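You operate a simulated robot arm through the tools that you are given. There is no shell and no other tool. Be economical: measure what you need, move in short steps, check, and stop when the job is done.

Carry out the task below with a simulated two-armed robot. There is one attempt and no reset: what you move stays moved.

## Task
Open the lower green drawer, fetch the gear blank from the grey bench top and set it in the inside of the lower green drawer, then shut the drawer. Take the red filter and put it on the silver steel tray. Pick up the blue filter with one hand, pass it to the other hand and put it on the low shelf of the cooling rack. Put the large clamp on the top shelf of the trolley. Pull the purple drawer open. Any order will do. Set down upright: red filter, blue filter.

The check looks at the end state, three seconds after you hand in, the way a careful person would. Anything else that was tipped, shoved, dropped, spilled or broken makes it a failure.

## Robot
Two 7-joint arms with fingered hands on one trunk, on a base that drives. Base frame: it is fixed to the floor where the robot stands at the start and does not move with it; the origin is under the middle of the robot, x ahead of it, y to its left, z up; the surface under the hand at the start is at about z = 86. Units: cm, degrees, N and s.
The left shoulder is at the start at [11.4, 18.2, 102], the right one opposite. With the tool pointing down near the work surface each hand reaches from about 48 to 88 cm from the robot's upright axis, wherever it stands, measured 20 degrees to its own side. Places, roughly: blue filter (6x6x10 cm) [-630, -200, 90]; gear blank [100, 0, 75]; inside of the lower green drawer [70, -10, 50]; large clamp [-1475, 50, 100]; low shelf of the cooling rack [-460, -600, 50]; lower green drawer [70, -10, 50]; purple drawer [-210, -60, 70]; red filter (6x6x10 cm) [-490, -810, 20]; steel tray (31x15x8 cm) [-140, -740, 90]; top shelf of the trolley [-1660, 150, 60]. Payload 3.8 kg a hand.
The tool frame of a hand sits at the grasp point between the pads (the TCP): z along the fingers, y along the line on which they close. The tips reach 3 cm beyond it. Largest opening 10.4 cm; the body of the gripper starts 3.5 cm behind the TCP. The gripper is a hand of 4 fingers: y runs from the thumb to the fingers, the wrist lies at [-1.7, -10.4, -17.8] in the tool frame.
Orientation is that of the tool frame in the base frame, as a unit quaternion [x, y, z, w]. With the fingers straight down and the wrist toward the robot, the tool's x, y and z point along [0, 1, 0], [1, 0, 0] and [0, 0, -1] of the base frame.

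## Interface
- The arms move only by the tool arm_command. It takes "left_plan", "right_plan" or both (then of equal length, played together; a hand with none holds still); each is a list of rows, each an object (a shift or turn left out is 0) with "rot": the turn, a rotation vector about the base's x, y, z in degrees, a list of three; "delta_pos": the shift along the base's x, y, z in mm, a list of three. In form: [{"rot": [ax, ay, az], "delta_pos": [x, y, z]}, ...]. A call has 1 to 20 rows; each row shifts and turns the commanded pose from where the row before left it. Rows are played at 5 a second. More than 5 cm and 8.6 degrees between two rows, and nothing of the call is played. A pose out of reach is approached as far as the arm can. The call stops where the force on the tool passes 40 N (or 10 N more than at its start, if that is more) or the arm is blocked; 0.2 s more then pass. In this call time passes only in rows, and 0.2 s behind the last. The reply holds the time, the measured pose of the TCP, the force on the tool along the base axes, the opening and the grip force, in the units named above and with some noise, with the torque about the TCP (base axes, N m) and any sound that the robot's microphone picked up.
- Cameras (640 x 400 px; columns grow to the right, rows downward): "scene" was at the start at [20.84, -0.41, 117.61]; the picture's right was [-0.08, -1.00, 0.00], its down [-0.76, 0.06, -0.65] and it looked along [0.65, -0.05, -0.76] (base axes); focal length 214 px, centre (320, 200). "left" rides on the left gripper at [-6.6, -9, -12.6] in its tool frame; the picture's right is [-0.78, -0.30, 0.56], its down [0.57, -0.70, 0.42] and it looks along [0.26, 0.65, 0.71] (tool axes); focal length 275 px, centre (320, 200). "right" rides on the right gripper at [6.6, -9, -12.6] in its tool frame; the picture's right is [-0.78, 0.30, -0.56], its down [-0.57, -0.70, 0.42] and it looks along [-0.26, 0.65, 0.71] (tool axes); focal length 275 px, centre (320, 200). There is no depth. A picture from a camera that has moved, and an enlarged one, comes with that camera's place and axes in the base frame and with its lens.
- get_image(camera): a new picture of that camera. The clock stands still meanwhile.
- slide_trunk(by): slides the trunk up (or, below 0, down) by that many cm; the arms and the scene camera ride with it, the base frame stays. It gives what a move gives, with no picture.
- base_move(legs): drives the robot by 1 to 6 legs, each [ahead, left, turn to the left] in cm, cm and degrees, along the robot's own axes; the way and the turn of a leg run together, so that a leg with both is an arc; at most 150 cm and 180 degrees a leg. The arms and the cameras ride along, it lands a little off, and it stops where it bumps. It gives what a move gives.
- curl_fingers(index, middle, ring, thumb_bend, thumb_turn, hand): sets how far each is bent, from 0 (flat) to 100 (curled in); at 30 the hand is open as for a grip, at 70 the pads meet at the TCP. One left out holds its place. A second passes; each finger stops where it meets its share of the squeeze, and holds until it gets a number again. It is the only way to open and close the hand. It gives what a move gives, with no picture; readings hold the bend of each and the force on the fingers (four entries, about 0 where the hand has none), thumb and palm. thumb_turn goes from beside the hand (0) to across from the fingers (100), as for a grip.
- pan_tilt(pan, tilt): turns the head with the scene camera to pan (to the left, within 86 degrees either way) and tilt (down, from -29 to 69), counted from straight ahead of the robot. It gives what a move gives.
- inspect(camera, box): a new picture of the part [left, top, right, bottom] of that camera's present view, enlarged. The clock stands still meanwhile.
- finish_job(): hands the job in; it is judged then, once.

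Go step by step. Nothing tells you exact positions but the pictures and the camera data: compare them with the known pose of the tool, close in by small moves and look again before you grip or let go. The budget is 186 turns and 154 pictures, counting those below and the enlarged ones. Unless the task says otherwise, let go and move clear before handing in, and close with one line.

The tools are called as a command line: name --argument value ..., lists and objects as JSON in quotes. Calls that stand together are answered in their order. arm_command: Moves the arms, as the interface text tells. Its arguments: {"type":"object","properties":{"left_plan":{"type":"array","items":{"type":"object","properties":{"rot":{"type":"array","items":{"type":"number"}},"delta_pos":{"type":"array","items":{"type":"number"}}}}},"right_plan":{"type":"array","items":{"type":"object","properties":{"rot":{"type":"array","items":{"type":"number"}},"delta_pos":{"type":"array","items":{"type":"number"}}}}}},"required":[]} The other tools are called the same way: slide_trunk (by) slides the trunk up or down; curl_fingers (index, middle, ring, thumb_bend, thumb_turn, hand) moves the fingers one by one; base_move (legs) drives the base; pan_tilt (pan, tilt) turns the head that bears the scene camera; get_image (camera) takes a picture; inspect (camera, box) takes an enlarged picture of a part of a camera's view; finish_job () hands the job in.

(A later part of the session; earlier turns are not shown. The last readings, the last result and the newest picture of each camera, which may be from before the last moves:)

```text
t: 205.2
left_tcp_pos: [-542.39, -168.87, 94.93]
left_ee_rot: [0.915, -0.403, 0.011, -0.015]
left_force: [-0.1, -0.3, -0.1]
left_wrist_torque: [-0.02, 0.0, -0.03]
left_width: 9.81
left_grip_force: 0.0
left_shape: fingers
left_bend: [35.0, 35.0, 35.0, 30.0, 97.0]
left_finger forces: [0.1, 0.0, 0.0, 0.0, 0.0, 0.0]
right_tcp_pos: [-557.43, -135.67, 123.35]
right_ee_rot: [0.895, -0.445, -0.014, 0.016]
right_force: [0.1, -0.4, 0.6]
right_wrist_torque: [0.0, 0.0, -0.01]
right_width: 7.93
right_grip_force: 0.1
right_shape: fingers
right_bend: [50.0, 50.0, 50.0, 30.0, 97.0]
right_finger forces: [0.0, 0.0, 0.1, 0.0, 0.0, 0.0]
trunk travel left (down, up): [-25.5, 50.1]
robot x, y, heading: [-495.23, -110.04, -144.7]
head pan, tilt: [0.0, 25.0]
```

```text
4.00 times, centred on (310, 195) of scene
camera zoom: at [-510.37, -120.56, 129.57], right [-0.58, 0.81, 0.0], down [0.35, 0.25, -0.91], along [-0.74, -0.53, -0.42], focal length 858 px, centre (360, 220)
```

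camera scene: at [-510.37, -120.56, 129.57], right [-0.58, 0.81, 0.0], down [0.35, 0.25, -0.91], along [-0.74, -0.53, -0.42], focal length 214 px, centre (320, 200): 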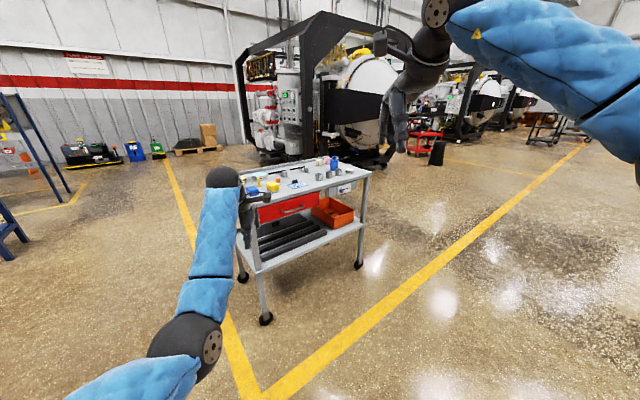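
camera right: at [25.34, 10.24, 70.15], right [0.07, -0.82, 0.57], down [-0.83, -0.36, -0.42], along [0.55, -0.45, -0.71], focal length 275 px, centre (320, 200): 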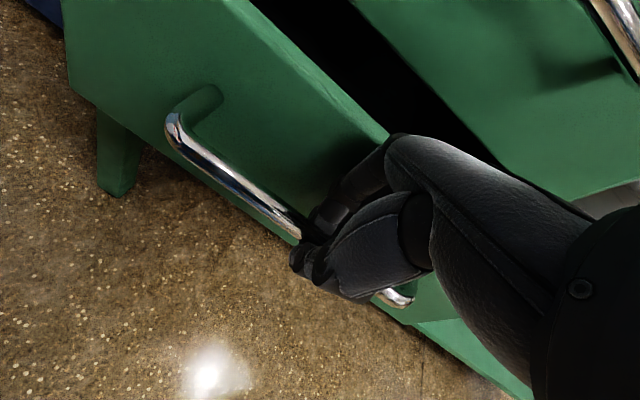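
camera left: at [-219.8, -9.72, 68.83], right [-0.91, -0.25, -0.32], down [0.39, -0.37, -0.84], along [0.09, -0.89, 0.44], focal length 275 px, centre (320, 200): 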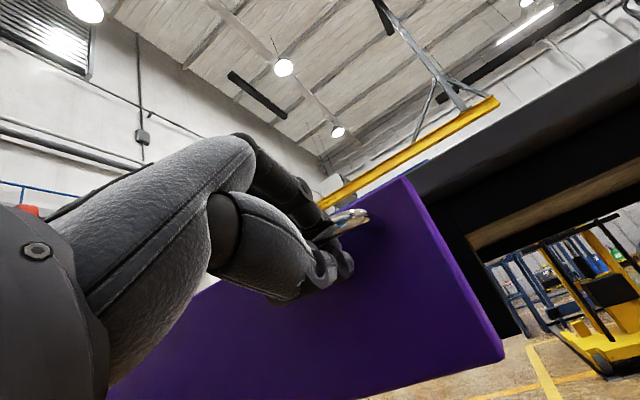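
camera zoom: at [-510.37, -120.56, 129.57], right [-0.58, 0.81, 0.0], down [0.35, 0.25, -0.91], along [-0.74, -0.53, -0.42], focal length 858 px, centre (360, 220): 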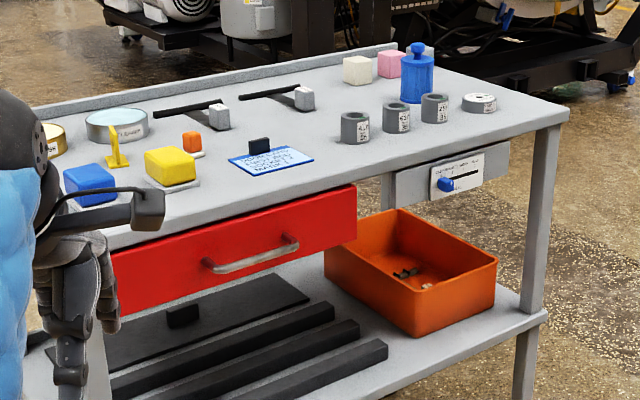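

The blue filter stands at about (-636,-198), near the cart's right end. I'll raise the left hand and drive to face the cart squarely, with the filter on my right-hand side.

arm_command --left_plan '[{"delta_pos": [8, 6, 40]}, {"delta_pos": [8, 6, 40]}, {"delta_pos": [8, 6, 40]}, {"delta_pos": [8, 6, 40]}, {"delta_pos": [8, 6, 40]}]'

base_move --legs '[[0, 0, 38.5], [0, -94, 0], [48, 0, 0]]'

pan_tilt --pan -15 --tilt 50

get_image --camera "scene"

get_image --camera "right"

```text
t: 206.4
left_tcp_pos: [-538.42, -165.75, 114.93]
left_ee_rot: [0.915, -0.403, 0.011, -0.015]
left_force: [0.8, 0.6, 0.5]
left_wrist_torque: [-0.01, 0.03, -0.01]
left_width: 9.81
left_grip_force: 0.1
left_shape: fingers
left_bend: [35.0, 35.0, 35.0, 30.0, 97.0]
left_finger forces: [0.1, 0.0, 0.0, 0.0, 0.1, 0.0]
right_tcp_pos: [-557.39, -135.54, 123.51]
right_ee_rot: [0.896, -0.444, -0.014, 0.017]
right_force: [0.8, -0.4, -0.3]
right_wrist_torque: [-0.06, -0.04, -0.02]
right_width: 7.92
right_grip_force: 0.1
right_shape: fingers
right_bend: [50.0, 50.0, 50.0, 30.0, 97.0]
right_finger forces: [0.1, 0.0, 0.0, 0.0, 0.0, 0.0]
trunk travel left (down, up): [-25.5, 50.1]
robot x, y, heading: [-495.09, -110.12, -144.3]
head pan, tilt: [0.0, 25.0]
```

```text
t: 215.6
left_tcp_pos: [-597.42, -200.87, 114.78]
left_ee_rot: [0.997, -0.075, 0.006, -0.018]
left_force: [0.6, -0.4, -0.8]
left_wrist_torque: [0.03, 0.0, 0.0]
left_width: 9.81
left_grip_force: 0.1
left_shape: fingers
left_bend: [35.0, 35.0, 35.0, 30.0, 97.0]
left_finger forces: [0.0, 0.1, 0.1, 0.1, 0.1, 0.0]
right_tcp_pos: [-631.1, -188.94, 123.09]
right_ee_rot: [0.992, -0.122, -0.008, 0.02]
right_force: [-1.3, 0.2, -0.5]
right_wrist_torque: [0.01, 0.0, -0.01]
right_width: 7.94
right_grip_force: 0.0
right_shape: fingers
right_bend: [50.0, 50.0, 50.0, 30.0, 97.0]
right_finger forces: [0.0, 0.0, 0.0, 0.0, 0.0, 0.0]
trunk travel left (down, up): [-25.5, 50.1]
robot x, y, heading: [-598.87, -130.29, -105.9]
head pan, tilt: [0.0, 25.0]
```

```text
t: 216.5
left_tcp_pos: [-597.33, -200.86, 114.89]
left_ee_rot: [0.997, -0.075, 0.006, -0.018]
left_force: [0.2, 0.1, -0.8]
left_wrist_torque: [0.0, -0.02, 0.01]
left_width: 9.82
left_grip_force: 0.0
left_shape: fingers
left_bend: [35.0, 35.0, 35.0, 30.0, 97.0]
left_finger forces: [0.0, 0.0, 0.0, 0.0, 0.1, 0.1]
right_tcp_pos: [-631.12, -189.0, 123.29]
right_ee_rot: [0.992, -0.122, -0.008, 0.019]
right_force: [0.4, -0.3, 0.7]
right_wrist_torque: [0.01, -0.02, 0.0]
right_width: 7.93
right_grip_force: 0.1
right_shape: fingers
right_bend: [50.0, 50.0, 50.0, 30.0, 97.0]
right_finger forces: [0.0, 0.1, 0.0, 0.0, 0.1, 0.0]
trunk travel left (down, up): [-25.5, 50.1]
robot x, y, heading: [-599.04, -130.01, -106.2]
head pan, tilt: [-15.0, 50.0]
```

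```text
74 pictures are left
camera scene: at [-605.28, -145.58, 125.84], right [-0.86, 0.51, 0.0], down [0.39, 0.66, -0.64], along [-0.33, -0.55, -0.77], focal length 214 px, centre (320, 200)
```

scene: 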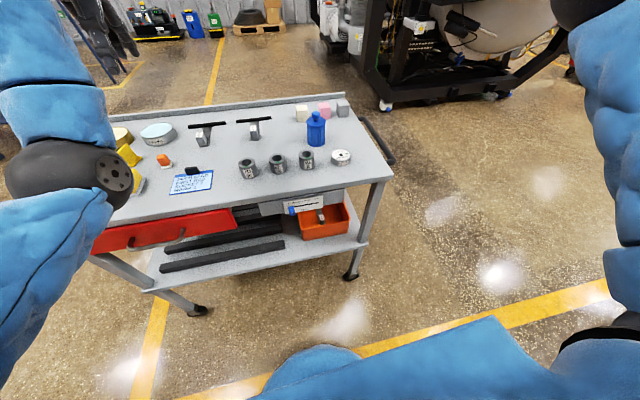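

```text
73 pictures are left
camera right: at [-622.39, -181.54, 135.46], right [-0.81, -0.08, 0.58], down [-0.39, 0.8, -0.45], along [-0.43, -0.59, -0.68], focal length 275 px, centre (320, 200)
```

right: 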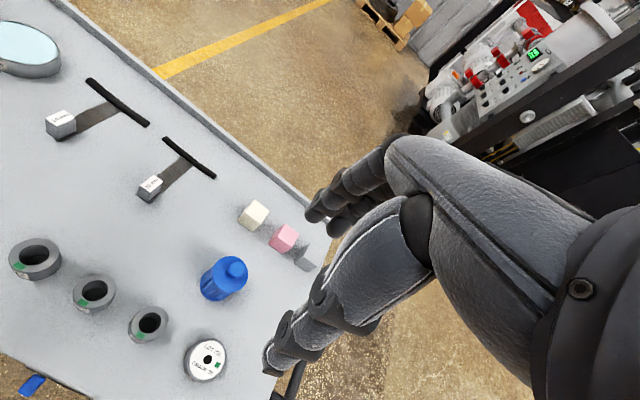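

The filter is at about (-634.4,-197), with its base near z 84 and knob top near 94. I'll take it by the knob from above with the right hand, leaving the body free for the left. First I'll get over it.

curl_fingers --hand "right" --index 46 --middle 46 --ring 46 --thumb_bend 46

arm_command --right_plan '[{"delta_pos": [-16, -40, 0]}, {"delta_pos": [-17, -41, 0]}, {"delta_pos": [0, 0, -40]}, {"delta_pos": [0, 0, -40]}, {"delta_pos": [0, 0, -40]}, {"delta_pos": [0, 0, -40]}, {"delta_pos": [0, 0, -40]}]'

get_image --camera "right"

```text
t: 217.5
left_tcp_pos: [-597.39, -200.74, 114.92]
left_ee_rot: [0.997, -0.075, 0.006, -0.018]
left_force: [0.7, 0.3, -0.9]
left_wrist_torque: [0.01, 0.01, 0.0]
left_width: 9.81
left_grip_force: 0.0
left_shape: fingers
left_bend: [35.0, 35.0, 35.0, 30.0, 97.0]
left_finger forces: [0.0, 0.0, 0.0, 0.0, 0.0, 0.0]
right_tcp_pos: [-631.27, -189.02, 123.37]
right_ee_rot: [0.992, -0.122, -0.008, 0.02]
right_force: [-0.1, -0.8, -0.6]
right_wrist_torque: [0.01, -0.04, 0.02]
right_width: 6.43
right_grip_force: 0.1
right_shape: fingers
right_bend: [46.0, 46.0, 46.0, 46.0, 97.0]
right_finger forces: [0.1, 0.0, 0.1, 0.1, 0.0, 0.0]
trunk travel left (down, up): [-25.5, 50.1]
robot x, y, heading: [-598.86, -130.46, -105.8]
head pan, tilt: [-15.0, 50.0]
```

```text
t: 219.1
left_tcp_pos: [-597.41, -200.82, 114.84]
left_ee_rot: [0.997, -0.075, 0.005, -0.017]
left_force: [0.0, 0.3, 0.1]
left_wrist_torque: [0.03, 0.01, -0.03]
left_width: 9.8
left_grip_force: 0.0
left_shape: fingers
left_bend: [35.0, 35.0, 35.0, 30.0, 97.0]
left_finger forces: [0.1, 0.0, 0.1, 0.0, 0.0, 0.1]
right_tcp_pos: [-634.44, -196.59, 102.95]
right_ee_rot: [0.992, -0.123, -0.008, 0.019]
right_force: [0.0, -0.9, -0.6]
right_wrist_torque: [-0.02, 0.0, 0.03]
right_width: 6.43
right_grip_force: 0.1
right_shape: fingers
right_bend: [46.0, 46.0, 46.0, 46.0, 97.0]
right_finger forces: [0.0, 0.1, 0.1, 0.0, 0.1, 0.0]
right hand out of reach, approached as far as the arm can: row 2
trunk travel left (down, up): [-25.5, 50.1]
robot x, y, heading: [-598.53, -130.18, -105.8]
head pan, tilt: [-15.0, 50.0]
```

```text
72 pictures are left
camera right: at [-625.55, -189.11, 115.15], right [-0.81, -0.08, 0.58], down [-0.39, 0.8, -0.45], along [-0.43, -0.59, -0.68], focal length 275 px, centre (320, 200)
```

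right: 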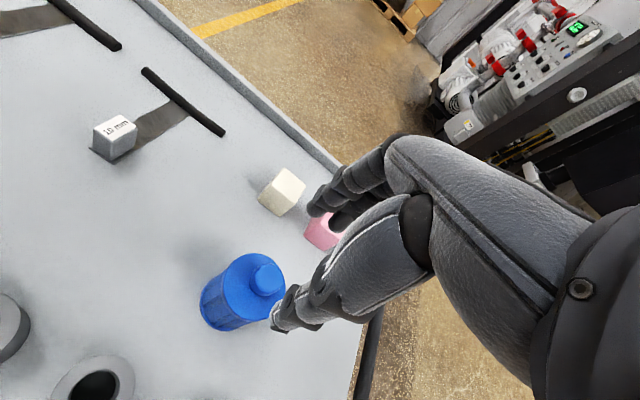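

Well aligned. I'll lower over the knob.

arm_command --right_plan '[{"delta_pos": [0, -5, -30]}, {"delta_pos": [0, 0, -30]}, {"delta_pos": [0, 0, -22]}]'

get_image --camera "right"

```text
t: 219.9
left_tcp_pos: [-597.41, -200.87, 114.86]
left_ee_rot: [0.997, -0.076, 0.005, -0.018]
left_force: [0.3, 0.4, 0.6]
left_wrist_torque: [-0.02, -0.01, 0.02]
left_width: 9.81
left_grip_force: 0.0
left_shape: fingers
left_bend: [35.0, 35.0, 35.0, 30.0, 97.0]
left_finger forces: [0.0, 0.0, 0.0, 0.1, 0.1, 0.1]
right_tcp_pos: [-634.26, -197.0, 94.76]
right_ee_rot: [0.992, -0.122, -0.008, 0.019]
right_force: [-0.1, 0.5, -0.3]
right_wrist_torque: [-0.01, 0.0, -0.02]
right_width: 6.43
right_grip_force: 0.4
right_shape: fingers
right_bend: [46.0, 46.0, 46.0, 46.0, 97.0]
right_finger forces: [0.1, 0.1, 0.1, 0.0, 0.2, 0.0]
trunk travel left (down, up): [-25.5, 50.1]
robot x, y, heading: [-598.55, -130.08, -105.8]
head pan, tilt: [-15.0, 50.0]
```

```text
71 pictures are left
camera right: at [-625.46, -189.59, 106.93], right [-0.81, -0.08, 0.58], down [-0.39, 0.8, -0.45], along [-0.43, -0.59, -0.68], focal length 275 px, centre (320, 200)
```

right: 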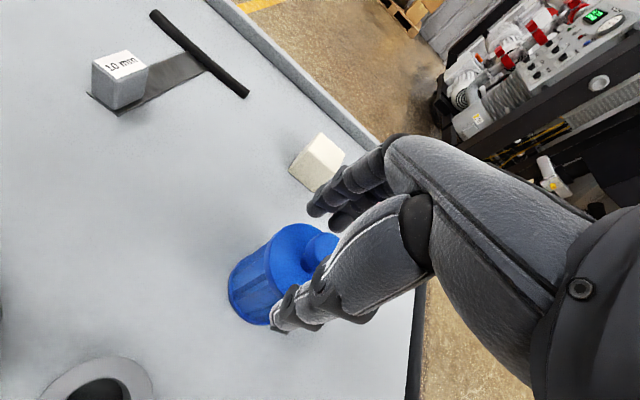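

The fingers straddle the knob just above the body. I'll close on the knob.

arm_command --right_plan '[{"delta_pos": [0, 0, -4]}]'

curl_fingers --hand "right" --index 72 --middle 72 --ring 72 --thumb_bend 72

get_image --camera "right"

```text
t: 220.3
left_tcp_pos: [-597.36, -200.79, 114.74]
left_ee_rot: [0.997, -0.075, 0.005, -0.018]
left_force: [0.0, -0.4, -0.1]
left_wrist_torque: [0.0, 0.03, -0.01]
left_width: 9.8
left_grip_force: 0.0
left_shape: fingers
left_bend: [35.0, 35.0, 35.0, 30.0, 97.0]
left_finger forces: [0.0, 0.0, 0.1, 0.0, 0.0, 0.0]
right_tcp_pos: [-634.32, -197.1, 94.31]
right_ee_rot: [0.992, -0.121, -0.008, 0.019]
right_force: [0.8, -0.9, 0.1]
right_wrist_torque: [0.04, -0.02, 0.02]
right_width: 6.4
right_grip_force: 0.2
right_shape: fingers
right_bend: [46.0, 46.0, 46.0, 46.0, 97.0]
right_finger forces: [0.1, 0.1, 0.1, 0.1, 0.3, 0.1]
trunk travel left (down, up): [-25.5, 50.1]
robot x, y, heading: [-598.6, -130.53, -106.0]
head pan, tilt: [-15.0, 50.0]
```

```text
t: 221.3
left_tcp_pos: [-597.32, -200.74, 114.88]
left_ee_rot: [0.997, -0.075, 0.007, -0.018]
left_force: [0.4, 0.3, 0.5]
left_wrist_torque: [-0.01, 0.01, 0.0]
left_width: 9.8
left_grip_force: 0.2
left_shape: fingers
left_bend: [35.0, 35.0, 35.0, 30.0, 97.0]
left_finger forces: [0.0, 0.0, 0.0, 0.1, 0.0, 0.2]
right_tcp_pos: [-634.32, -197.04, 94.34]
right_ee_rot: [0.992, -0.121, -0.008, 0.019]
right_force: [0.4, -0.6, 0.4]
right_wrist_torque: [-0.02, -0.01, 0.01]
right_width: 5.26
right_grip_force: 18.5
right_shape: fingers
right_bend: [53.0, 56.0, 71.0, 50.0, 95.0]
right_finger forces: [8.3, 8.2, 3.5, 0.0, 17.0, 0.1]
trunk travel left (down, up): [-25.5, 50.1]
robot x, y, heading: [-599.15, -130.48, -105.9]
head pan, tilt: [-15.0, 50.0]
```

```text
70 pictures are left
camera right: at [-625.48, -189.59, 106.58], right [-0.81, -0.08, 0.58], down [-0.39, 0.8, -0.45], along [-0.43, -0.59, -0.68], focal length 275 px, centre (320, 200)
```

right: 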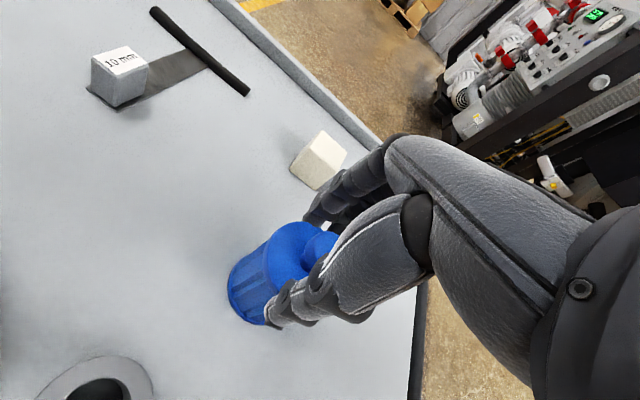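

It gripped the upper rim of the body at 5.3 cm with a firm hold. I'll lift to test.

arm_command --right_plan '[{"delta_pos": [0, 0, 15]}, {"delta_pos": [0, 0, 30]}, {"delta_pos": [0, 0, 40]}, {"delta_pos": [0, 0, 40]}, {"delta_pos": [0, 0, 40]}]'

get_image --camera "right"

```text
t: 222.5
left_tcp_pos: [-597.38, -200.81, 114.82]
left_ee_rot: [0.997, -0.075, 0.005, -0.018]
left_force: [0.4, -0.3, -0.3]
left_wrist_torque: [-0.04, -0.02, 0.0]
left_width: 9.79
left_grip_force: 0.1
left_shape: fingers
left_bend: [35.0, 35.0, 35.0, 30.0, 97.0]
left_finger forces: [0.0, 0.0, 0.0, 0.0, 0.0, 0.0]
right_tcp_pos: [-634.12, -196.89, 110.9]
right_ee_rot: [0.992, -0.122, -0.007, 0.02]
right_force: [0.2, -0.1, -1.0]
right_wrist_torque: [-0.03, 0.01, -0.01]
right_width: 5.23
right_grip_force: 18.0
right_shape: fingers
right_bend: [53.0, 56.0, 71.0, 50.0, 95.0]
right_finger forces: [8.1, 8.0, 3.6, 0.0, 17.0, 0.0]
trunk travel left (down, up): [-25.5, 50.1]
robot x, y, heading: [-598.69, -130.1, -106.1]
head pan, tilt: [-15.0, 50.0]
```

```text
69 pictures are left
camera right: at [-625.31, -189.49, 123.09], right [-0.81, -0.08, 0.58], down [-0.4, 0.8, -0.45], along [-0.43, -0.59, -0.68], focal length 275 px, centre (320, 200)
```

right: 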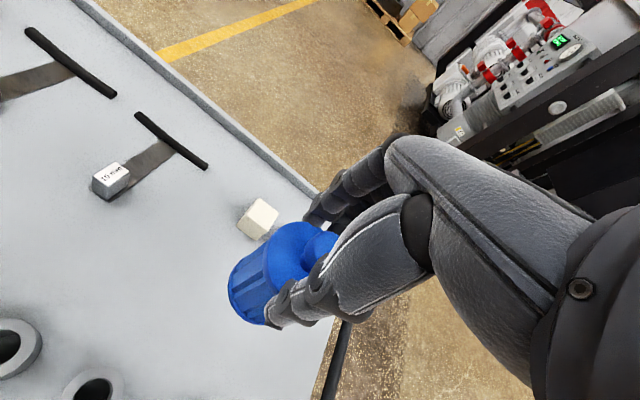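

The filter is up. I'll back away from the cart, then pitch the left hand forward and roll it to a handshake pose to receive the filter.

base_move --legs '[[-65, 0, 0]]'

arm_command --left_plan '[{"rot": [-7.3, 2.1, 0], "delta_pos": [0, 0, -12]}, {"rot": [-7.3, 2.1, 0], "delta_pos": [0, 0, -12]}, {"rot": [-7.3, 2.1, 0], "delta_pos": [0, 0, -12]}, {"rot": [-7.3, 2.1, 0], "delta_pos": [0, 0, -12]}, {"rot": [-7.3, 2.1, 0], "delta_pos": [0, 0, -12]}, {"rot": [-7.3, 2.1, 0], "delta_pos": [0, 0, -12]}, {"rot": [-7.3, 2.1, 0], "delta_pos": [0, 0, -12]}, {"rot": [-7.3, 2.1, 0], "delta_pos": [0, 0, -12]}, {"rot": [-7.3, 2.1, 0], "delta_pos": [0, 0, -12]}, {"rot": [-7.3, 2.1, 0], "delta_pos": [0, 0, -12]}, {"rot": [-7.3, 2.1, 0], "delta_pos": [0, 0, -12]}]'

arm_command --left_plan '[{"rot": [2.2, 7.7, 0]}, {"rot": [2.2, 7.7, 0]}, {"rot": [2.2, 7.7, 0]}, {"rot": [2.2, 7.7, 0]}, {"rot": [2.2, 7.7, 0]}, {"rot": [2.2, 7.7, 0]}, {"rot": [2.2, 7.7, 0]}, {"rot": [2.2, 7.7, 0]}, {"rot": [2.2, 7.7, 0]}, {"rot": [2.2, 7.7, 0]}, {"rot": [2.2, 7.7, 0]}]'

pan_tilt --pan 5 --tilt 45

get_image --camera "scene"

```text
t: 226.1
left_tcp_pos: [-579.64, -138.08, 114.82]
left_ee_rot: [0.997, -0.076, 0.007, -0.018]
left_force: [-0.1, 0.4, 0.5]
left_wrist_torque: [0.0, 0.0, -0.04]
left_width: 9.83
left_grip_force: 0.1
left_shape: fingers
left_bend: [35.0, 35.0, 35.0, 30.0, 97.0]
left_finger forces: [0.0, 0.1, 0.0, 0.0, 0.0, 0.0]
right_tcp_pos: [-616.33, -134.19, 110.9]
right_ee_rot: [0.992, -0.122, -0.008, 0.019]
right_force: [-0.3, -0.5, -1.0]
right_wrist_torque: [0.0, 0.01, 0.01]
right_width: 5.25
right_grip_force: 18.1
right_shape: fingers
right_bend: [53.0, 56.0, 71.0, 50.0, 95.0]
right_finger forces: [8.1, 8.0, 3.6, 0.1, 16.9, 0.1]
trunk travel left (down, up): [-25.5, 50.1]
robot x, y, heading: [-580.75, -67.5, -105.9]
head pan, tilt: [-15.0, 50.0]
```

```text
t: 228.5
left_tcp_pos: [-579.72, -138.11, 101.59]
left_ee_rot: [0.755, -0.056, -0.131, 0.64]
left_force: [0.7, 0.5, 0.2]
left_wrist_torque: [-0.01, 0.02, -0.04]
left_width: 9.8
left_grip_force: 0.0
left_shape: fingers
left_bend: [35.0, 35.0, 35.0, 30.0, 97.0]
left_finger forces: [0.1, 0.0, 0.0, 0.0, 0.1, 0.1]
right_tcp_pos: [-616.57, -134.41, 110.8]
right_ee_rot: [0.992, -0.121, -0.007, 0.019]
right_force: [0.3, 0.0, -0.5]
right_wrist_torque: [-0.01, -0.03, 0.02]
right_width: 5.21
right_grip_force: 18.2
right_shape: fingers
right_bend: [53.0, 56.0, 71.0, 50.0, 95.0]
right_finger forces: [8.1, 8.0, 3.7, 0.1, 16.9, 0.0]
trunk travel left (down, up): [-25.5, 50.1]
robot x, y, heading: [-581.09, -67.46, -105.7]
head pan, tilt: [-15.0, 50.0]
```

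```text
t: 229.4
left_tcp_pos: [-575.89, -139.29, 101.43]
left_ee_rot: [0.757, 0.032, -0.201, 0.621]
left_force: [0.5, 0.3, -0.4]
left_wrist_torque: [0.02, 0.01, -0.01]
left_width: 9.82
left_grip_force: 0.0
left_shape: fingers
left_bend: [35.0, 35.0, 35.0, 30.0, 97.0]
left_finger forces: [0.1, 0.1, 0.1, 0.0, 0.1, 0.0]
left hand out of reach, approached as far as the arm can: row 3
right_tcp_pos: [-616.39, -134.39, 110.83]
right_ee_rot: [0.992, -0.122, -0.009, 0.019]
right_force: [1.1, -0.5, -1.9]
right_wrist_torque: [-0.01, 0.01, 0.0]
right_width: 5.23
right_grip_force: 18.7
right_shape: fingers
right_bend: [53.0, 56.0, 71.0, 50.0, 95.0]
right_finger forces: [8.0, 8.1, 3.6, 0.0, 16.9, 0.0]
trunk travel left (down, up): [-25.5, 50.1]
robot x, y, heading: [-581.35, -67.3, -105.8]
head pan, tilt: [-15.0, 50.0]
stopped in row 4 (left hand): the arm was blocked; the commanded pose is now the measured one
```

```text
t: 230.2
left_tcp_pos: [-576.05, -139.4, 101.22]
left_ee_rot: [0.757, 0.031, -0.202, 0.621]
left_force: [-0.9, 0.1, -0.1]
left_wrist_torque: [-0.02, 0.02, 0.0]
left_width: 9.84
left_grip_force: 0.1
left_shape: fingers
left_bend: [35.0, 35.0, 35.0, 30.0, 97.0]
left_finger forces: [0.0, 0.1, 0.1, 0.1, 0.1, 0.0]
right_tcp_pos: [-616.45, -134.3, 110.61]
right_ee_rot: [0.992, -0.122, -0.007, 0.019]
right_force: [-0.6, -0.2, -1.1]
right_wrist_torque: [0.01, -0.01, -0.01]
right_width: 5.25
right_grip_force: 17.6
right_shape: fingers
right_bend: [53.0, 56.0, 71.0, 50.0, 95.0]
right_finger forces: [8.2, 8.0, 3.7, 0.0, 16.9, 0.0]
trunk travel left (down, up): [-25.5, 50.1]
robot x, y, heading: [-581.18, -67.65, -105.8]
head pan, tilt: [5.0, 45.0]
```

```text
68 pictures are left
camera scene: at [-585.14, -84.22, 126.52], right [-0.98, 0.19, 0.0], down [0.13, 0.69, -0.71], along [-0.13, -0.69, -0.71], focal length 214 px, centre (320, 200)
```

scene: 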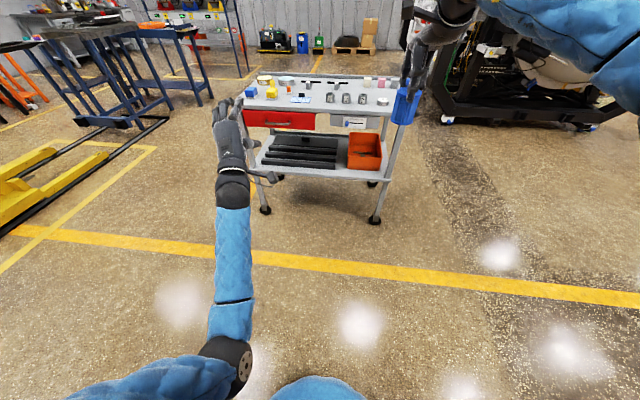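

Rolling that way is blocked, so I'll try the opposite roll, which puts the wrist to the left.

arm_command --left_plan '[{"rot": [-2.2, -7.7, 0]}, {"rot": [-2.2, -7.7, 0]}, {"rot": [-2.2, -7.7, 0]}, {"rot": [-2.2, -7.7, 0]}, {"rot": [-2.2, -7.7, 0]}, {"rot": [-2.2, -7.7, 0]}, {"rot": [-2.2, -7.7, 0]}, {"rot": [-2.2, -7.7, 0]}, {"rot": [-2.2, -7.7, 0]}, {"rot": [-2.2, -7.7, 0]}, {"rot": [-2.2, -7.7, 0]}, {"rot": [-2.2, -7.7, 0]}, {"rot": [-2.2, -7.7, 0]}]'

get_image --camera "scene"

```text
t: 233.0
left_tcp_pos: [-576.01, -139.34, 101.27]
left_ee_rot: [0.484, -0.495, 0.444, 0.569]
left_force: [0.2, -0.3, 0.2]
left_wrist_torque: [-0.01, -0.03, -0.01]
left_width: 9.81
left_grip_force: 0.0
left_shape: fingers
left_bend: [35.0, 35.0, 35.0, 30.0, 97.0]
left_finger forces: [0.0, 0.1, 0.0, 0.0, 0.1, 0.0]
right_tcp_pos: [-616.39, -134.3, 110.88]
right_ee_rot: [0.992, -0.122, -0.008, 0.02]
right_force: [0.2, -0.2, -1.1]
right_wrist_torque: [-0.01, 0.01, -0.04]
right_width: 5.22
right_grip_force: 18.5
right_shape: fingers
right_bend: [53.0, 56.0, 71.0, 50.0, 95.0]
right_finger forces: [8.1, 8.0, 3.7, 0.0, 17.0, 0.0]
trunk travel left (down, up): [-25.5, 50.1]
robot x, y, heading: [-581.01, -67.65, -105.6]
head pan, tilt: [5.0, 45.0]
```

```text
67 pictures are left
camera scene: at [-585.13, -84.21, 126.52], right [-0.98, 0.19, 0.0], down [0.13, 0.69, -0.71], along [-0.13, -0.69, -0.71], focal length 214 px, centre (320, 200)
```

scene: 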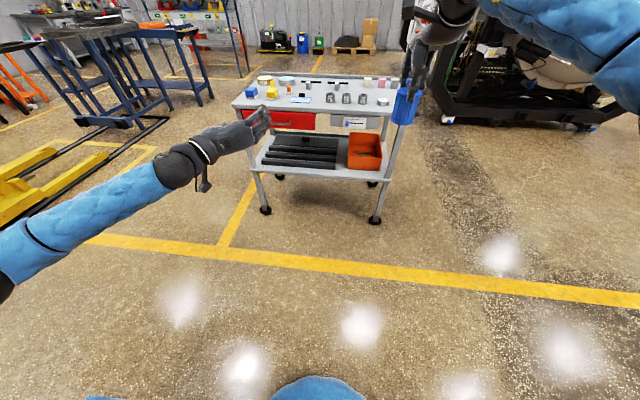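

That works: the left hand points forward with its closing line horizontal. I'll bring the filter over the left hand, with the left below it.

arm_command --left_plan '[{"delta_pos": [-33, 17, -19], "rot": [-1.7, -6.1, 0]}, {"delta_pos": [-33, 17, -19]}, {"delta_pos": [-33, 17, -19]}, {"delta_pos": [-33, 17, -19]}, {"delta_pos": [-33, 17, -19]}, {"delta_pos": [-33, 17, -19]}]' --right_plan '[{"delta_pos": [34, 9, 0]}, {"delta_pos": [34, 9, 0]}, {"delta_pos": [34, 9, 0]}, {"delta_pos": [34, 9, 0]}, {"delta_pos": [34, 9, 0]}, {"delta_pos": [34, 9, 0]}]'

get_image --camera "scene"

get_image --camera "left"

```text
t: 234.4
left_tcp_pos: [-596.02, -129.05, 89.69]
left_ee_rot: [0.452, -0.516, 0.475, 0.551]
left_force: [-0.6, -0.3, -0.4]
left_wrist_torque: [-0.01, 0.01, -0.01]
left_width: 9.83
left_grip_force: 0.1
left_shape: fingers
left_bend: [35.0, 35.0, 35.0, 30.0, 97.0]
left_finger forces: [0.1, 0.0, 0.0, 0.0, 0.1, 0.0]
right_tcp_pos: [-595.91, -128.85, 110.73]
right_ee_rot: [0.992, -0.123, -0.006, 0.019]
right_force: [0.9, -0.4, -1.2]
right_wrist_torque: [0.02, 0.0, -0.03]
right_width: 5.24
right_grip_force: 17.8
right_shape: fingers
right_bend: [53.0, 56.0, 71.0, 50.0, 95.0]
right_finger forces: [8.2, 8.0, 3.5, 0.1, 16.9, 0.0]
trunk travel left (down, up): [-25.5, 50.1]
robot x, y, heading: [-581.21, -67.8, -105.9]
head pan, tilt: [5.0, 45.0]
```

```text
66 pictures are left
camera scene: at [-585.1, -84.19, 126.53], right [-0.98, 0.19, 0.0], down [0.13, 0.69, -0.71], along [-0.13, -0.69, -0.71], focal length 214 px, centre (320, 200)
```

scene: 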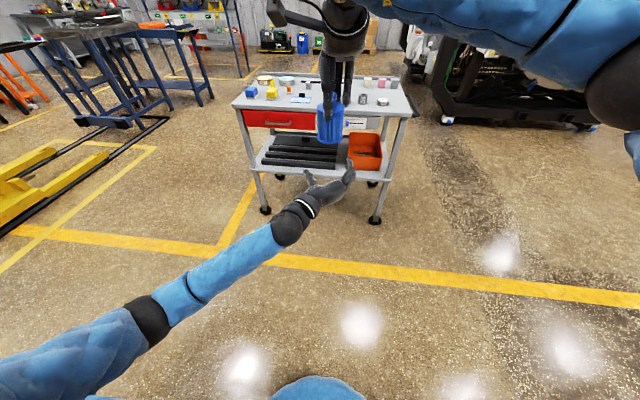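

```text
65 pictures are left
camera left: at [-585.47, -118.39, 82.36], right [0.21, -0.64, -0.74], down [0.64, -0.48, 0.59], along [-0.74, -0.6, 0.31], focal length 275 px, centre (320, 200)
```

left: 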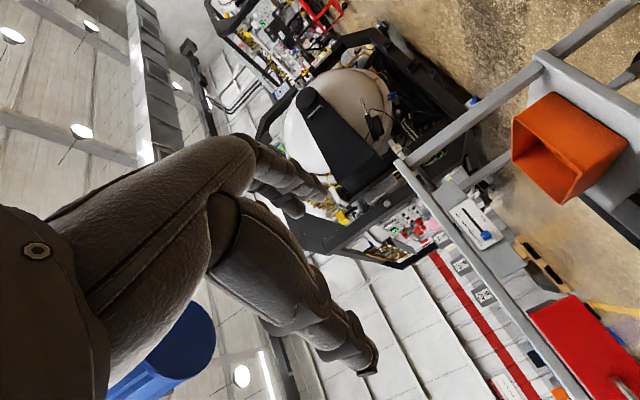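

The hands are aligned, with the filter directly above the left hand. I'll raise the left hand around the filter's body.

arm_command --left_plan '[{"delta_pos": [1, 5, 30]}, {"delta_pos": [0, 0, 30]}, {"delta_pos": [0, 0, 30]}, {"delta_pos": [0, 0, 25]}]'

get_image --camera "left"

inspect --camera "scene" --box '[240, 40, 420, 230]'

```text
t: 235.4
left_tcp_pos: [-595.78, -128.56, 101.29]
left_ee_rot: [0.452, -0.517, 0.476, 0.549]
left_force: [-0.6, -0.2, -0.2]
left_wrist_torque: [0.0, 0.01, 0.02]
left_width: 9.82
left_grip_force: 0.1
left_shape: fingers
left_bend: [35.0, 35.0, 35.0, 30.0, 97.0]
left_finger forces: [0.0, 0.0, 0.0, 0.0, 0.0, 0.0]
right_tcp_pos: [-596.0, -128.88, 110.74]
right_ee_rot: [0.992, -0.122, -0.008, 0.02]
right_force: [0.7, 1.0, -0.8]
right_wrist_torque: [-0.03, -0.02, 0.0]
right_width: 5.24
right_grip_force: 18.6
right_shape: fingers
right_bend: [53.0, 56.0, 71.0, 50.0, 95.0]
right_finger forces: [8.2, 8.1, 3.4, 0.1, 16.9, 0.1]
trunk travel left (down, up): [-25.5, 50.1]
robot x, y, heading: [-580.55, -67.69, -105.8]
head pan, tilt: [5.0, 45.0]
```

```text
64 pictures are left
camera left: at [-585.24, -117.88, 93.96], right [0.21, -0.63, -0.74], down [0.64, -0.49, 0.59], along [-0.74, -0.6, 0.31], focal length 275 px, centre (320, 200)
```

left: 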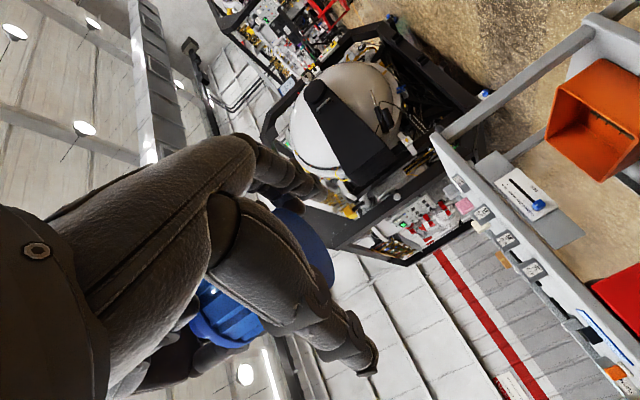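

```text
2.11 times, centred on (330, 135) of scene
camera zoom: at [-585.13, -84.21, 126.52], right [-0.98, 0.19, 0.0], down [0.13, 0.69, -0.71], along [-0.13, -0.69, -0.71], focal length 452 px, centre (299, 337)
```

zoom: 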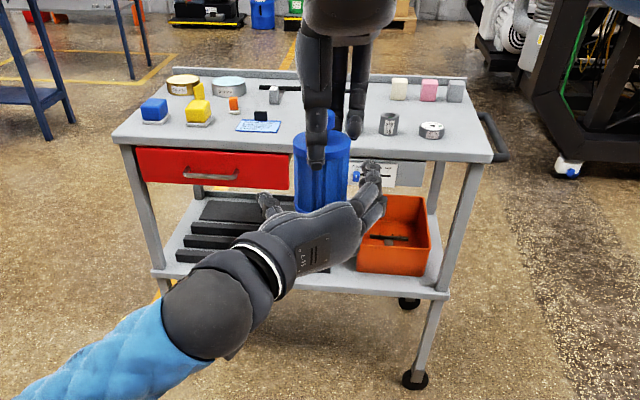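

The left hand encloses the lower body, thumb on the left and fingers on the right. I'll raise it 1.7 cm more and close.

arm_command --left_plan '[{"delta_pos": [0, 0, 9]}, {"delta_pos": [0, 0, 8]}]'

curl_fingers --hand "left" --index 68 --middle 68 --ring 68 --thumb_bend 68

inspect --camera "scene" --box '[240, 40, 420, 230]'

```text
t: 236.0
left_tcp_pos: [-595.81, -128.56, 103.15]
left_ee_rot: [0.453, -0.517, 0.475, 0.549]
left_force: [-0.8, -0.2, -0.1]
left_wrist_torque: [-0.02, 0.01, -0.01]
left_width: 9.82
left_grip_force: 0.0
left_shape: fingers
left_bend: [35.0, 35.0, 35.0, 30.0, 97.0]
left_finger forces: [0.0, 0.0, 0.0, 0.1, 0.0, 0.0]
right_tcp_pos: [-596.07, -128.81, 110.77]
right_ee_rot: [0.992, -0.122, -0.007, 0.019]
right_force: [-1.1, 0.4, -1.8]
right_wrist_torque: [-0.05, 0.01, -0.03]
right_width: 5.25
right_grip_force: 18.0
right_shape: fingers
right_bend: [53.0, 56.0, 71.0, 50.0, 95.0]
right_finger forces: [8.2, 8.0, 3.4, 0.0, 16.9, 0.1]
trunk travel left (down, up): [-25.5, 50.1]
robot x, y, heading: [-581.13, -67.48, -105.6]
head pan, tilt: [5.0, 45.0]
```

```text
t: 237.0
left_tcp_pos: [-595.84, -128.61, 103.0]
left_ee_rot: [0.451, -0.517, 0.476, 0.55]
left_force: [-8.4, -1.4, 0.3]
left_wrist_torque: [0.06, -0.43, -0.09]
left_width: 4.23
left_grip_force: 23.7
left_shape: fingers
left_bend: [55.0, 63.0, 59.0, 56.0, 97.0]
left_finger forces: [13.0, 4.7, 9.8, 0.0, 20.2, 0.1]
right_tcp_pos: [-595.93, -128.85, 110.73]
right_ee_rot: [0.992, -0.121, -0.007, 0.019]
right_force: [8.4, 2.9, -2.6]
right_wrist_torque: [0.07, -0.25, 0.04]
right_width: 5.25
right_grip_force: 16.3
right_shape: fingers
right_bend: [54.0, 56.0, 72.0, 50.0, 94.0]
right_finger forces: [7.3, 5.9, 0.5, 0.0, 18.1, 0.1]
trunk travel left (down, up): [-25.5, 50.1]
robot x, y, heading: [-581.14, -68.1, -106.0]
head pan, tilt: [5.0, 45.0]
```

```text
2.11 times, centred on (330, 135) of scene
camera zoom: at [-585.12, -84.22, 126.52], right [-0.98, 0.19, 0.0], down [0.13, 0.69, -0.71], along [-0.13, -0.69, -0.71], focal length 452 px, centre (299, 337)
```

zoom: 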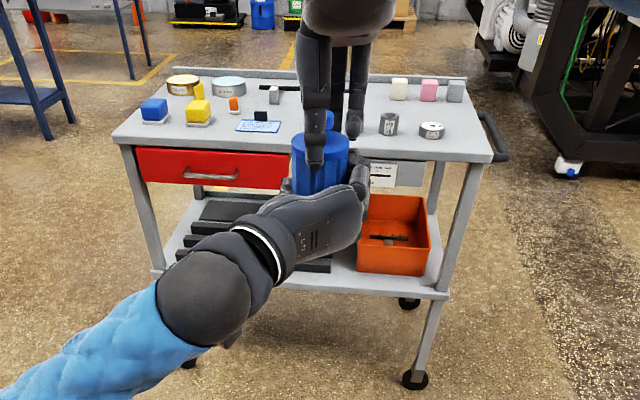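

Left has a good three-finger grip. I'll open the right hand and raise it clear.

curl_fingers --hand "right" --index 32 --middle 32 --ring 32 --thumb_bend 32

arm_command --right_plan '[{"delta_pos": [0, 0, 20]}, {"delta_pos": [0, 0, 30]}, {"delta_pos": [0, 0, 40]}, {"delta_pos": [-35, 10, 10]}, {"delta_pos": [-35, 10, 0]}, {"delta_pos": [-35, 10, 0]}, {"delta_pos": [-35, 10, 0]}, {"delta_pos": [-35, 10, 0]}]'

get_image --camera "scene"

```text
t: 238.0
left_tcp_pos: [-595.74, -128.62, 103.06]
left_ee_rot: [0.452, -0.517, 0.476, 0.55]
left_force: [1.3, 0.2, 0.2]
left_wrist_torque: [0.0, -0.01, 0.02]
left_width: 4.21
left_grip_force: 21.7
left_shape: fingers
left_bend: [55.0, 64.0, 61.0, 57.0, 94.0]
left_finger forces: [12.2, 3.4, 5.7, 0.0, 22.7, 0.0]
right_tcp_pos: [-596.04, -128.86, 110.74]
right_ee_rot: [0.992, -0.122, -0.008, 0.02]
right_force: [-0.3, -0.6, 0.4]
right_wrist_torque: [0.01, 0.03, -0.01]
right_width: 9.93
right_grip_force: 0.0
right_shape: fingers
right_bend: [32.0, 32.0, 32.0, 32.0, 97.0]
right_finger forces: [0.0, 0.0, 0.0, 0.0, 0.1, 0.0]
trunk travel left (down, up): [-25.5, 50.1]
robot x, y, heading: [-581.27, -67.54, -105.9]
head pan, tilt: [5.0, 45.0]
```

```text
t: 239.8
left_tcp_pos: [-595.9, -128.58, 103.04]
left_ee_rot: [0.452, -0.516, 0.476, 0.55]
left_force: [0.2, -0.3, -0.1]
left_wrist_torque: [-0.01, -0.01, 0.02]
left_width: 4.23
left_grip_force: 21.9
left_shape: fingers
left_bend: [55.0, 64.0, 61.0, 57.0, 94.0]
left_finger forces: [12.2, 3.5, 5.7, 0.1, 22.7, 0.0]
right_tcp_pos: [-613.66, -123.64, 120.75]
right_ee_rot: [0.992, -0.122, -0.007, 0.019]
right_force: [0.3, 0.4, 0.3]
right_wrist_torque: [0.0, -0.02, 0.04]
right_width: 9.95
right_grip_force: 0.1
right_shape: fingers
right_bend: [32.0, 32.0, 32.0, 32.0, 97.0]
right_finger forces: [0.0, 0.0, 0.1, 0.0, 0.1, 0.0]
trunk travel left (down, up): [-25.5, 50.1]
robot x, y, heading: [-581.04, -67.62, -105.9]
head pan, tilt: [5.0, 45.0]
```

```text
61 pictures are left
camera scene: at [-585.21, -84.2, 126.52], right [-0.98, 0.19, 0.0], down [0.13, 0.69, -0.71], along [-0.13, -0.69, -0.71], focal length 214 px, centre (320, 200)
```

scene: 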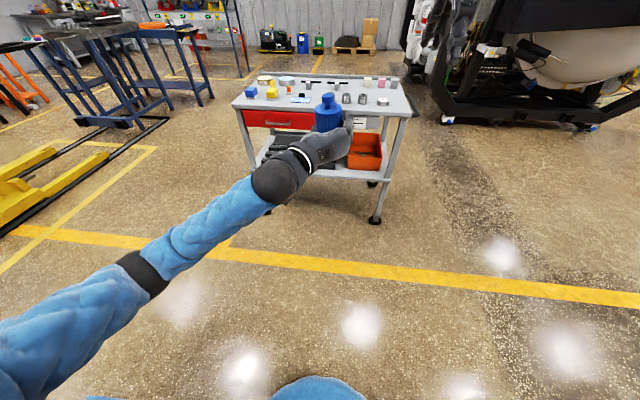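

The pass is done and the filter is upright in the left hand. I'll look toward the cooling rack, past the cart on the left.

pan_tilt --pan 12 --tilt 15

inspect --camera "scene" --box '[80, 80, 400, 280]'

```text
t: 240.8
left_tcp_pos: [-595.62, -128.63, 102.99]
left_ee_rot: [0.452, -0.517, 0.476, 0.55]
left_force: [-0.7, -1.0, 0.1]
left_wrist_torque: [0.0, -0.03, -0.01]
left_width: 4.27
left_grip_force: 21.9
left_shape: fingers
left_bend: [55.0, 64.0, 61.0, 57.0, 94.0]
left_finger forces: [12.2, 3.5, 5.8, 0.0, 22.7, 0.0]
right_tcp_pos: [-613.51, -123.81, 120.77]
right_ee_rot: [0.992, -0.122, -0.008, 0.019]
right_force: [0.1, 0.7, 0.0]
right_wrist_torque: [-0.04, 0.01, 0.0]
right_width: 9.93
right_grip_force: 0.0
right_shape: fingers
right_bend: [32.0, 32.0, 32.0, 32.0, 97.0]
right_finger forces: [0.0, 0.0, 0.0, 0.0, 0.0, 0.0]
trunk travel left (down, up): [-25.5, 50.1]
robot x, y, heading: [-581.15, -67.6, -105.9]
head pan, tilt: [12.0, 15.0]
```

```text
2.00 times, centred on (240, 180) of scene
camera zoom: at [-584.22, -85.56, 131.19], right [-1.0, 0.07, 0.0], down [0.02, 0.26, -0.97], along [-0.06, -0.96, -0.26], focal length 429 px, centre (480, 240)
```

zoom: 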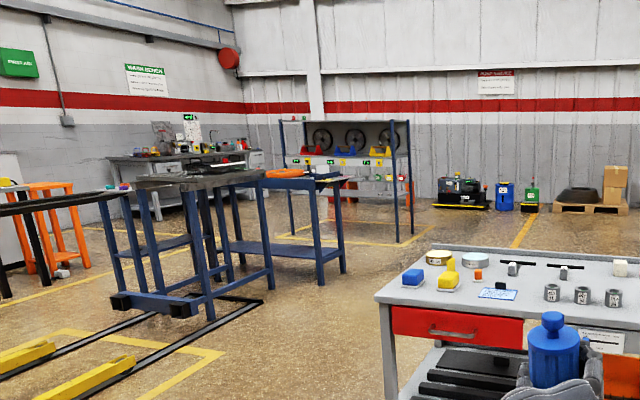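

The cooling rack is the blue shelving ahead-left, at about (-457,-580). I'll drive through the gap between the cart and the pallet jack toward it.

base_move --legs '[[0, 0, 16], [0, 88, 0], [130, 0, 0], [120, 0, 0]]'

pan_tilt --pan 0 --tilt 20

get_image --camera "scene"

```text
t: 258.2
left_tcp_pos: [-489.86, -380.5, 103.09]
left_ee_rot: [0.519, -0.45, 0.546, 0.479]
left_force: [0.7, 0.4, 0.0]
left_wrist_torque: [0.04, 0.02, -0.01]
left_width: 4.23
left_grip_force: 21.4
left_shape: fingers
left_bend: [55.0, 64.0, 61.0, 57.0, 94.0]
left_finger forces: [12.2, 3.4, 5.6, 0.0, 22.6, 0.1]
right_tcp_pos: [-508.22, -380.74, 120.71]
right_ee_rot: [1.0, 0.016, -0.005, 0.02]
right_force: [-0.6, -0.6, 1.1]
right_wrist_torque: [-0.03, 0.01, 0.0]
right_width: 9.94
right_grip_force: 0.0
right_shape: fingers
right_bend: [32.0, 32.0, 32.0, 32.0, 97.0]
right_finger forces: [0.0, 0.1, 0.0, 0.0, 0.1, 0.1]
trunk travel left (down, up): [-25.5, 50.1]
robot x, y, heading: [-492.34, -317.58, -89.8]
head pan, tilt: [12.0, 15.0]
```

```text
t: 258.9
left_tcp_pos: [-489.93, -380.43, 103.06]
left_ee_rot: [0.519, -0.451, 0.546, 0.478]
left_force: [0.2, 0.4, 0.8]
left_wrist_torque: [0.01, -0.02, -0.01]
left_width: 4.21
left_grip_force: 22.2
left_shape: fingers
left_bend: [55.0, 64.0, 61.0, 57.0, 94.0]
left_finger forces: [12.2, 3.5, 5.6, 0.0, 22.6, 0.1]
right_tcp_pos: [-508.39, -380.75, 120.73]
right_ee_rot: [1.0, 0.016, -0.005, 0.02]
right_force: [-0.2, 0.2, 0.3]
right_wrist_torque: [-0.01, -0.01, -0.01]
right_width: 9.95
right_grip_force: 0.1
right_shape: fingers
right_bend: [32.0, 32.0, 32.0, 32.0, 97.0]
right_finger forces: [0.0, 0.1, 0.0, 0.0, 0.1, 0.0]
trunk travel left (down, up): [-25.5, 50.1]
robot x, y, heading: [-492.37, -317.56, -90.1]
head pan, tilt: [0.0, 20.0]
```

```text
59 pictures are left
camera scene: at [-492.42, -336.07, 130.39], right [-1.0, 0.0, 0.0], down [0.0, 0.34, -0.94], along [0.0, -0.94, -0.34], focal length 214 px, centre (320, 200)
```

scene: 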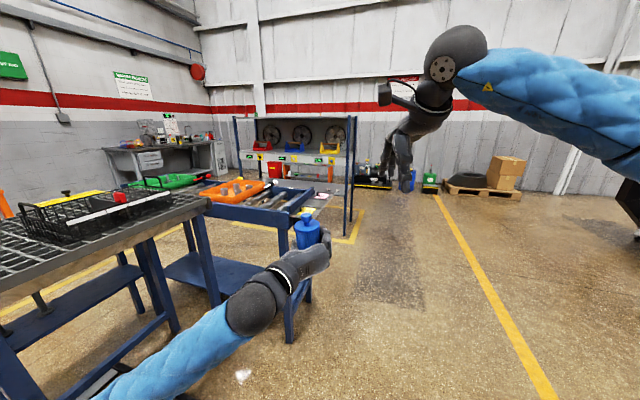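

The rack is ahead, slightly left, behind the blue bench. I'll zoom in on its shelves.

inspect --camera "scene" --box '[220, 100, 380, 260]'

```text
2.50 times, centred on (300, 180) of scene
camera zoom: at [-492.42, -336.07, 130.39], right [-1.0, 0.0, 0.0], down [0.0, 0.34, -0.94], along [0.0, -0.94, -0.34], focal length 536 px, centre (370, 250)
```

zoom: 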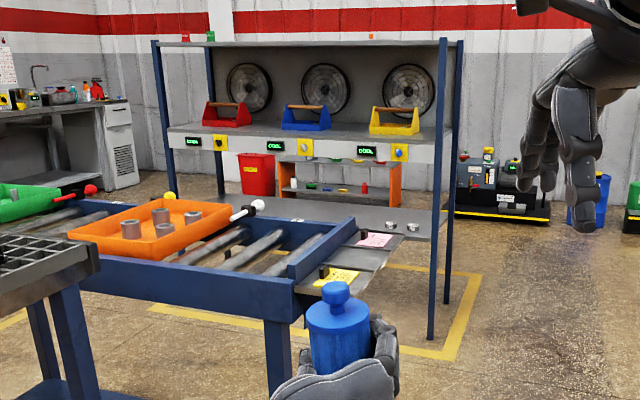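

The low shelf (z about 50) is reachable at the rack's right end. First I'll check how my left fingers sit relative to the filter's bottom.

get_image --camera "left"

```text
57 pictures are left
camera left: at [-482.67, -367.25, 95.65], right [0.37, -0.55, -0.74], down [0.75, -0.29, 0.59], along [-0.55, -0.78, 0.31], focal length 275 px, centre (320, 200)
```

left: 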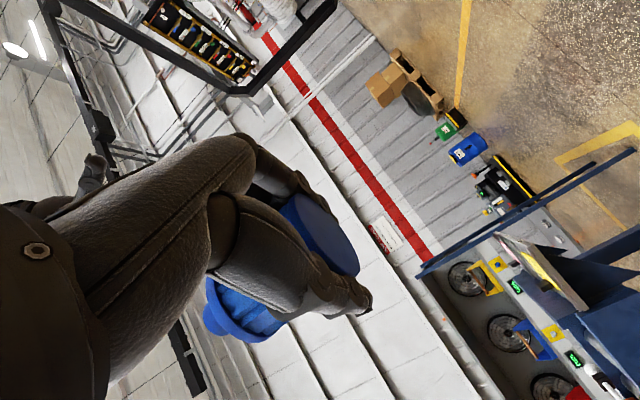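

Clearance below the fingers is fine. The roller bench blocks the rack's front, so I'll come in from the rack's open right end. First I'll drive round to there.

base_move --legs '[[0, -118, 0], [140, 0, 0], [100, 0, 0], [0, 0, 73]]'

pan_tilt --pan 0 --tilt 35

get_image --camera "scene"

```text
t: 279.5
left_tcp_pos: [-551.21, -573.39, 103.0]
left_ee_rot: [0.684, -0.053, 0.725, 0.059]
left_force: [-0.4, 0.5, -0.6]
left_wrist_torque: [0.01, 0.03, 0.0]
left_width: 4.27
left_grip_force: 21.1
left_shape: fingers
left_bend: [55.0, 64.0, 61.0, 57.0, 94.0]
left_finger forces: [12.2, 3.5, 5.3, 0.0, 22.3, 0.1]
right_tcp_pos: [-556.23, -591.16, 120.76]
right_ee_rot: [0.793, 0.609, 0.008, 0.019]
right_force: [-0.1, -0.4, 0.5]
right_wrist_torque: [0.01, 0.01, 0.02]
right_width: 9.92
right_grip_force: 0.1
right_shape: fingers
right_bend: [32.0, 32.0, 32.0, 32.0, 97.0]
right_finger forces: [0.0, 0.0, 0.0, 0.1, 0.0, 0.1]
trunk travel left (down, up): [-25.5, 50.1]
robot x, y, heading: [-611.92, -557.63, -16.9]
head pan, tilt: [0.0, 20.0]
```

```text
t: 280.2
left_tcp_pos: [-551.29, -573.54, 103.08]
left_ee_rot: [0.685, -0.053, 0.724, 0.06]
left_force: [0.2, -0.6, 0.3]
left_wrist_torque: [-0.01, 0.0, 0.02]
left_width: 4.24
left_grip_force: 21.6
left_shape: fingers
left_bend: [55.0, 64.0, 61.0, 57.0, 94.0]
left_finger forces: [12.2, 3.5, 5.4, 0.1, 22.2, 0.0]
right_tcp_pos: [-556.34, -591.09, 120.72]
right_ee_rot: [0.794, 0.607, 0.008, 0.019]
right_force: [-0.5, -0.4, -0.1]
right_wrist_torque: [-0.02, 0.01, -0.02]
right_width: 9.93
right_grip_force: 0.1
right_shape: fingers
right_bend: [32.0, 32.0, 32.0, 32.0, 97.0]
right_finger forces: [0.0, 0.0, 0.0, 0.0, 0.1, 0.0]
trunk travel left (down, up): [-25.5, 50.1]
robot x, y, heading: [-612.09, -557.47, -16.9]
head pan, tilt: [0.0, 35.0]
```

```text
56 pictures are left
camera scene: at [-594.69, -562.62, 128.01], right [-0.29, -0.96, 0.0], down [-0.55, 0.17, -0.82], along [0.78, -0.24, -0.57], focal length 214 px, centre (320, 200)
```

scene: 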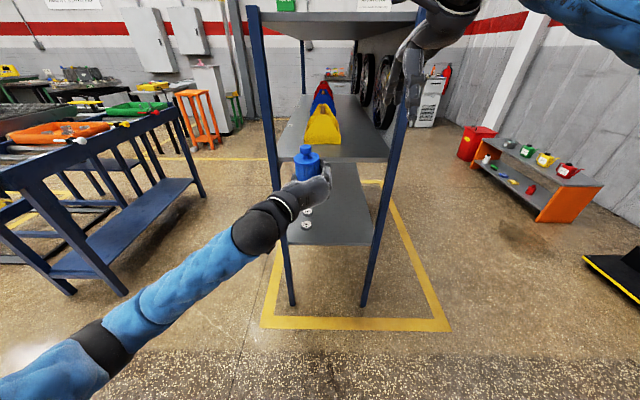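

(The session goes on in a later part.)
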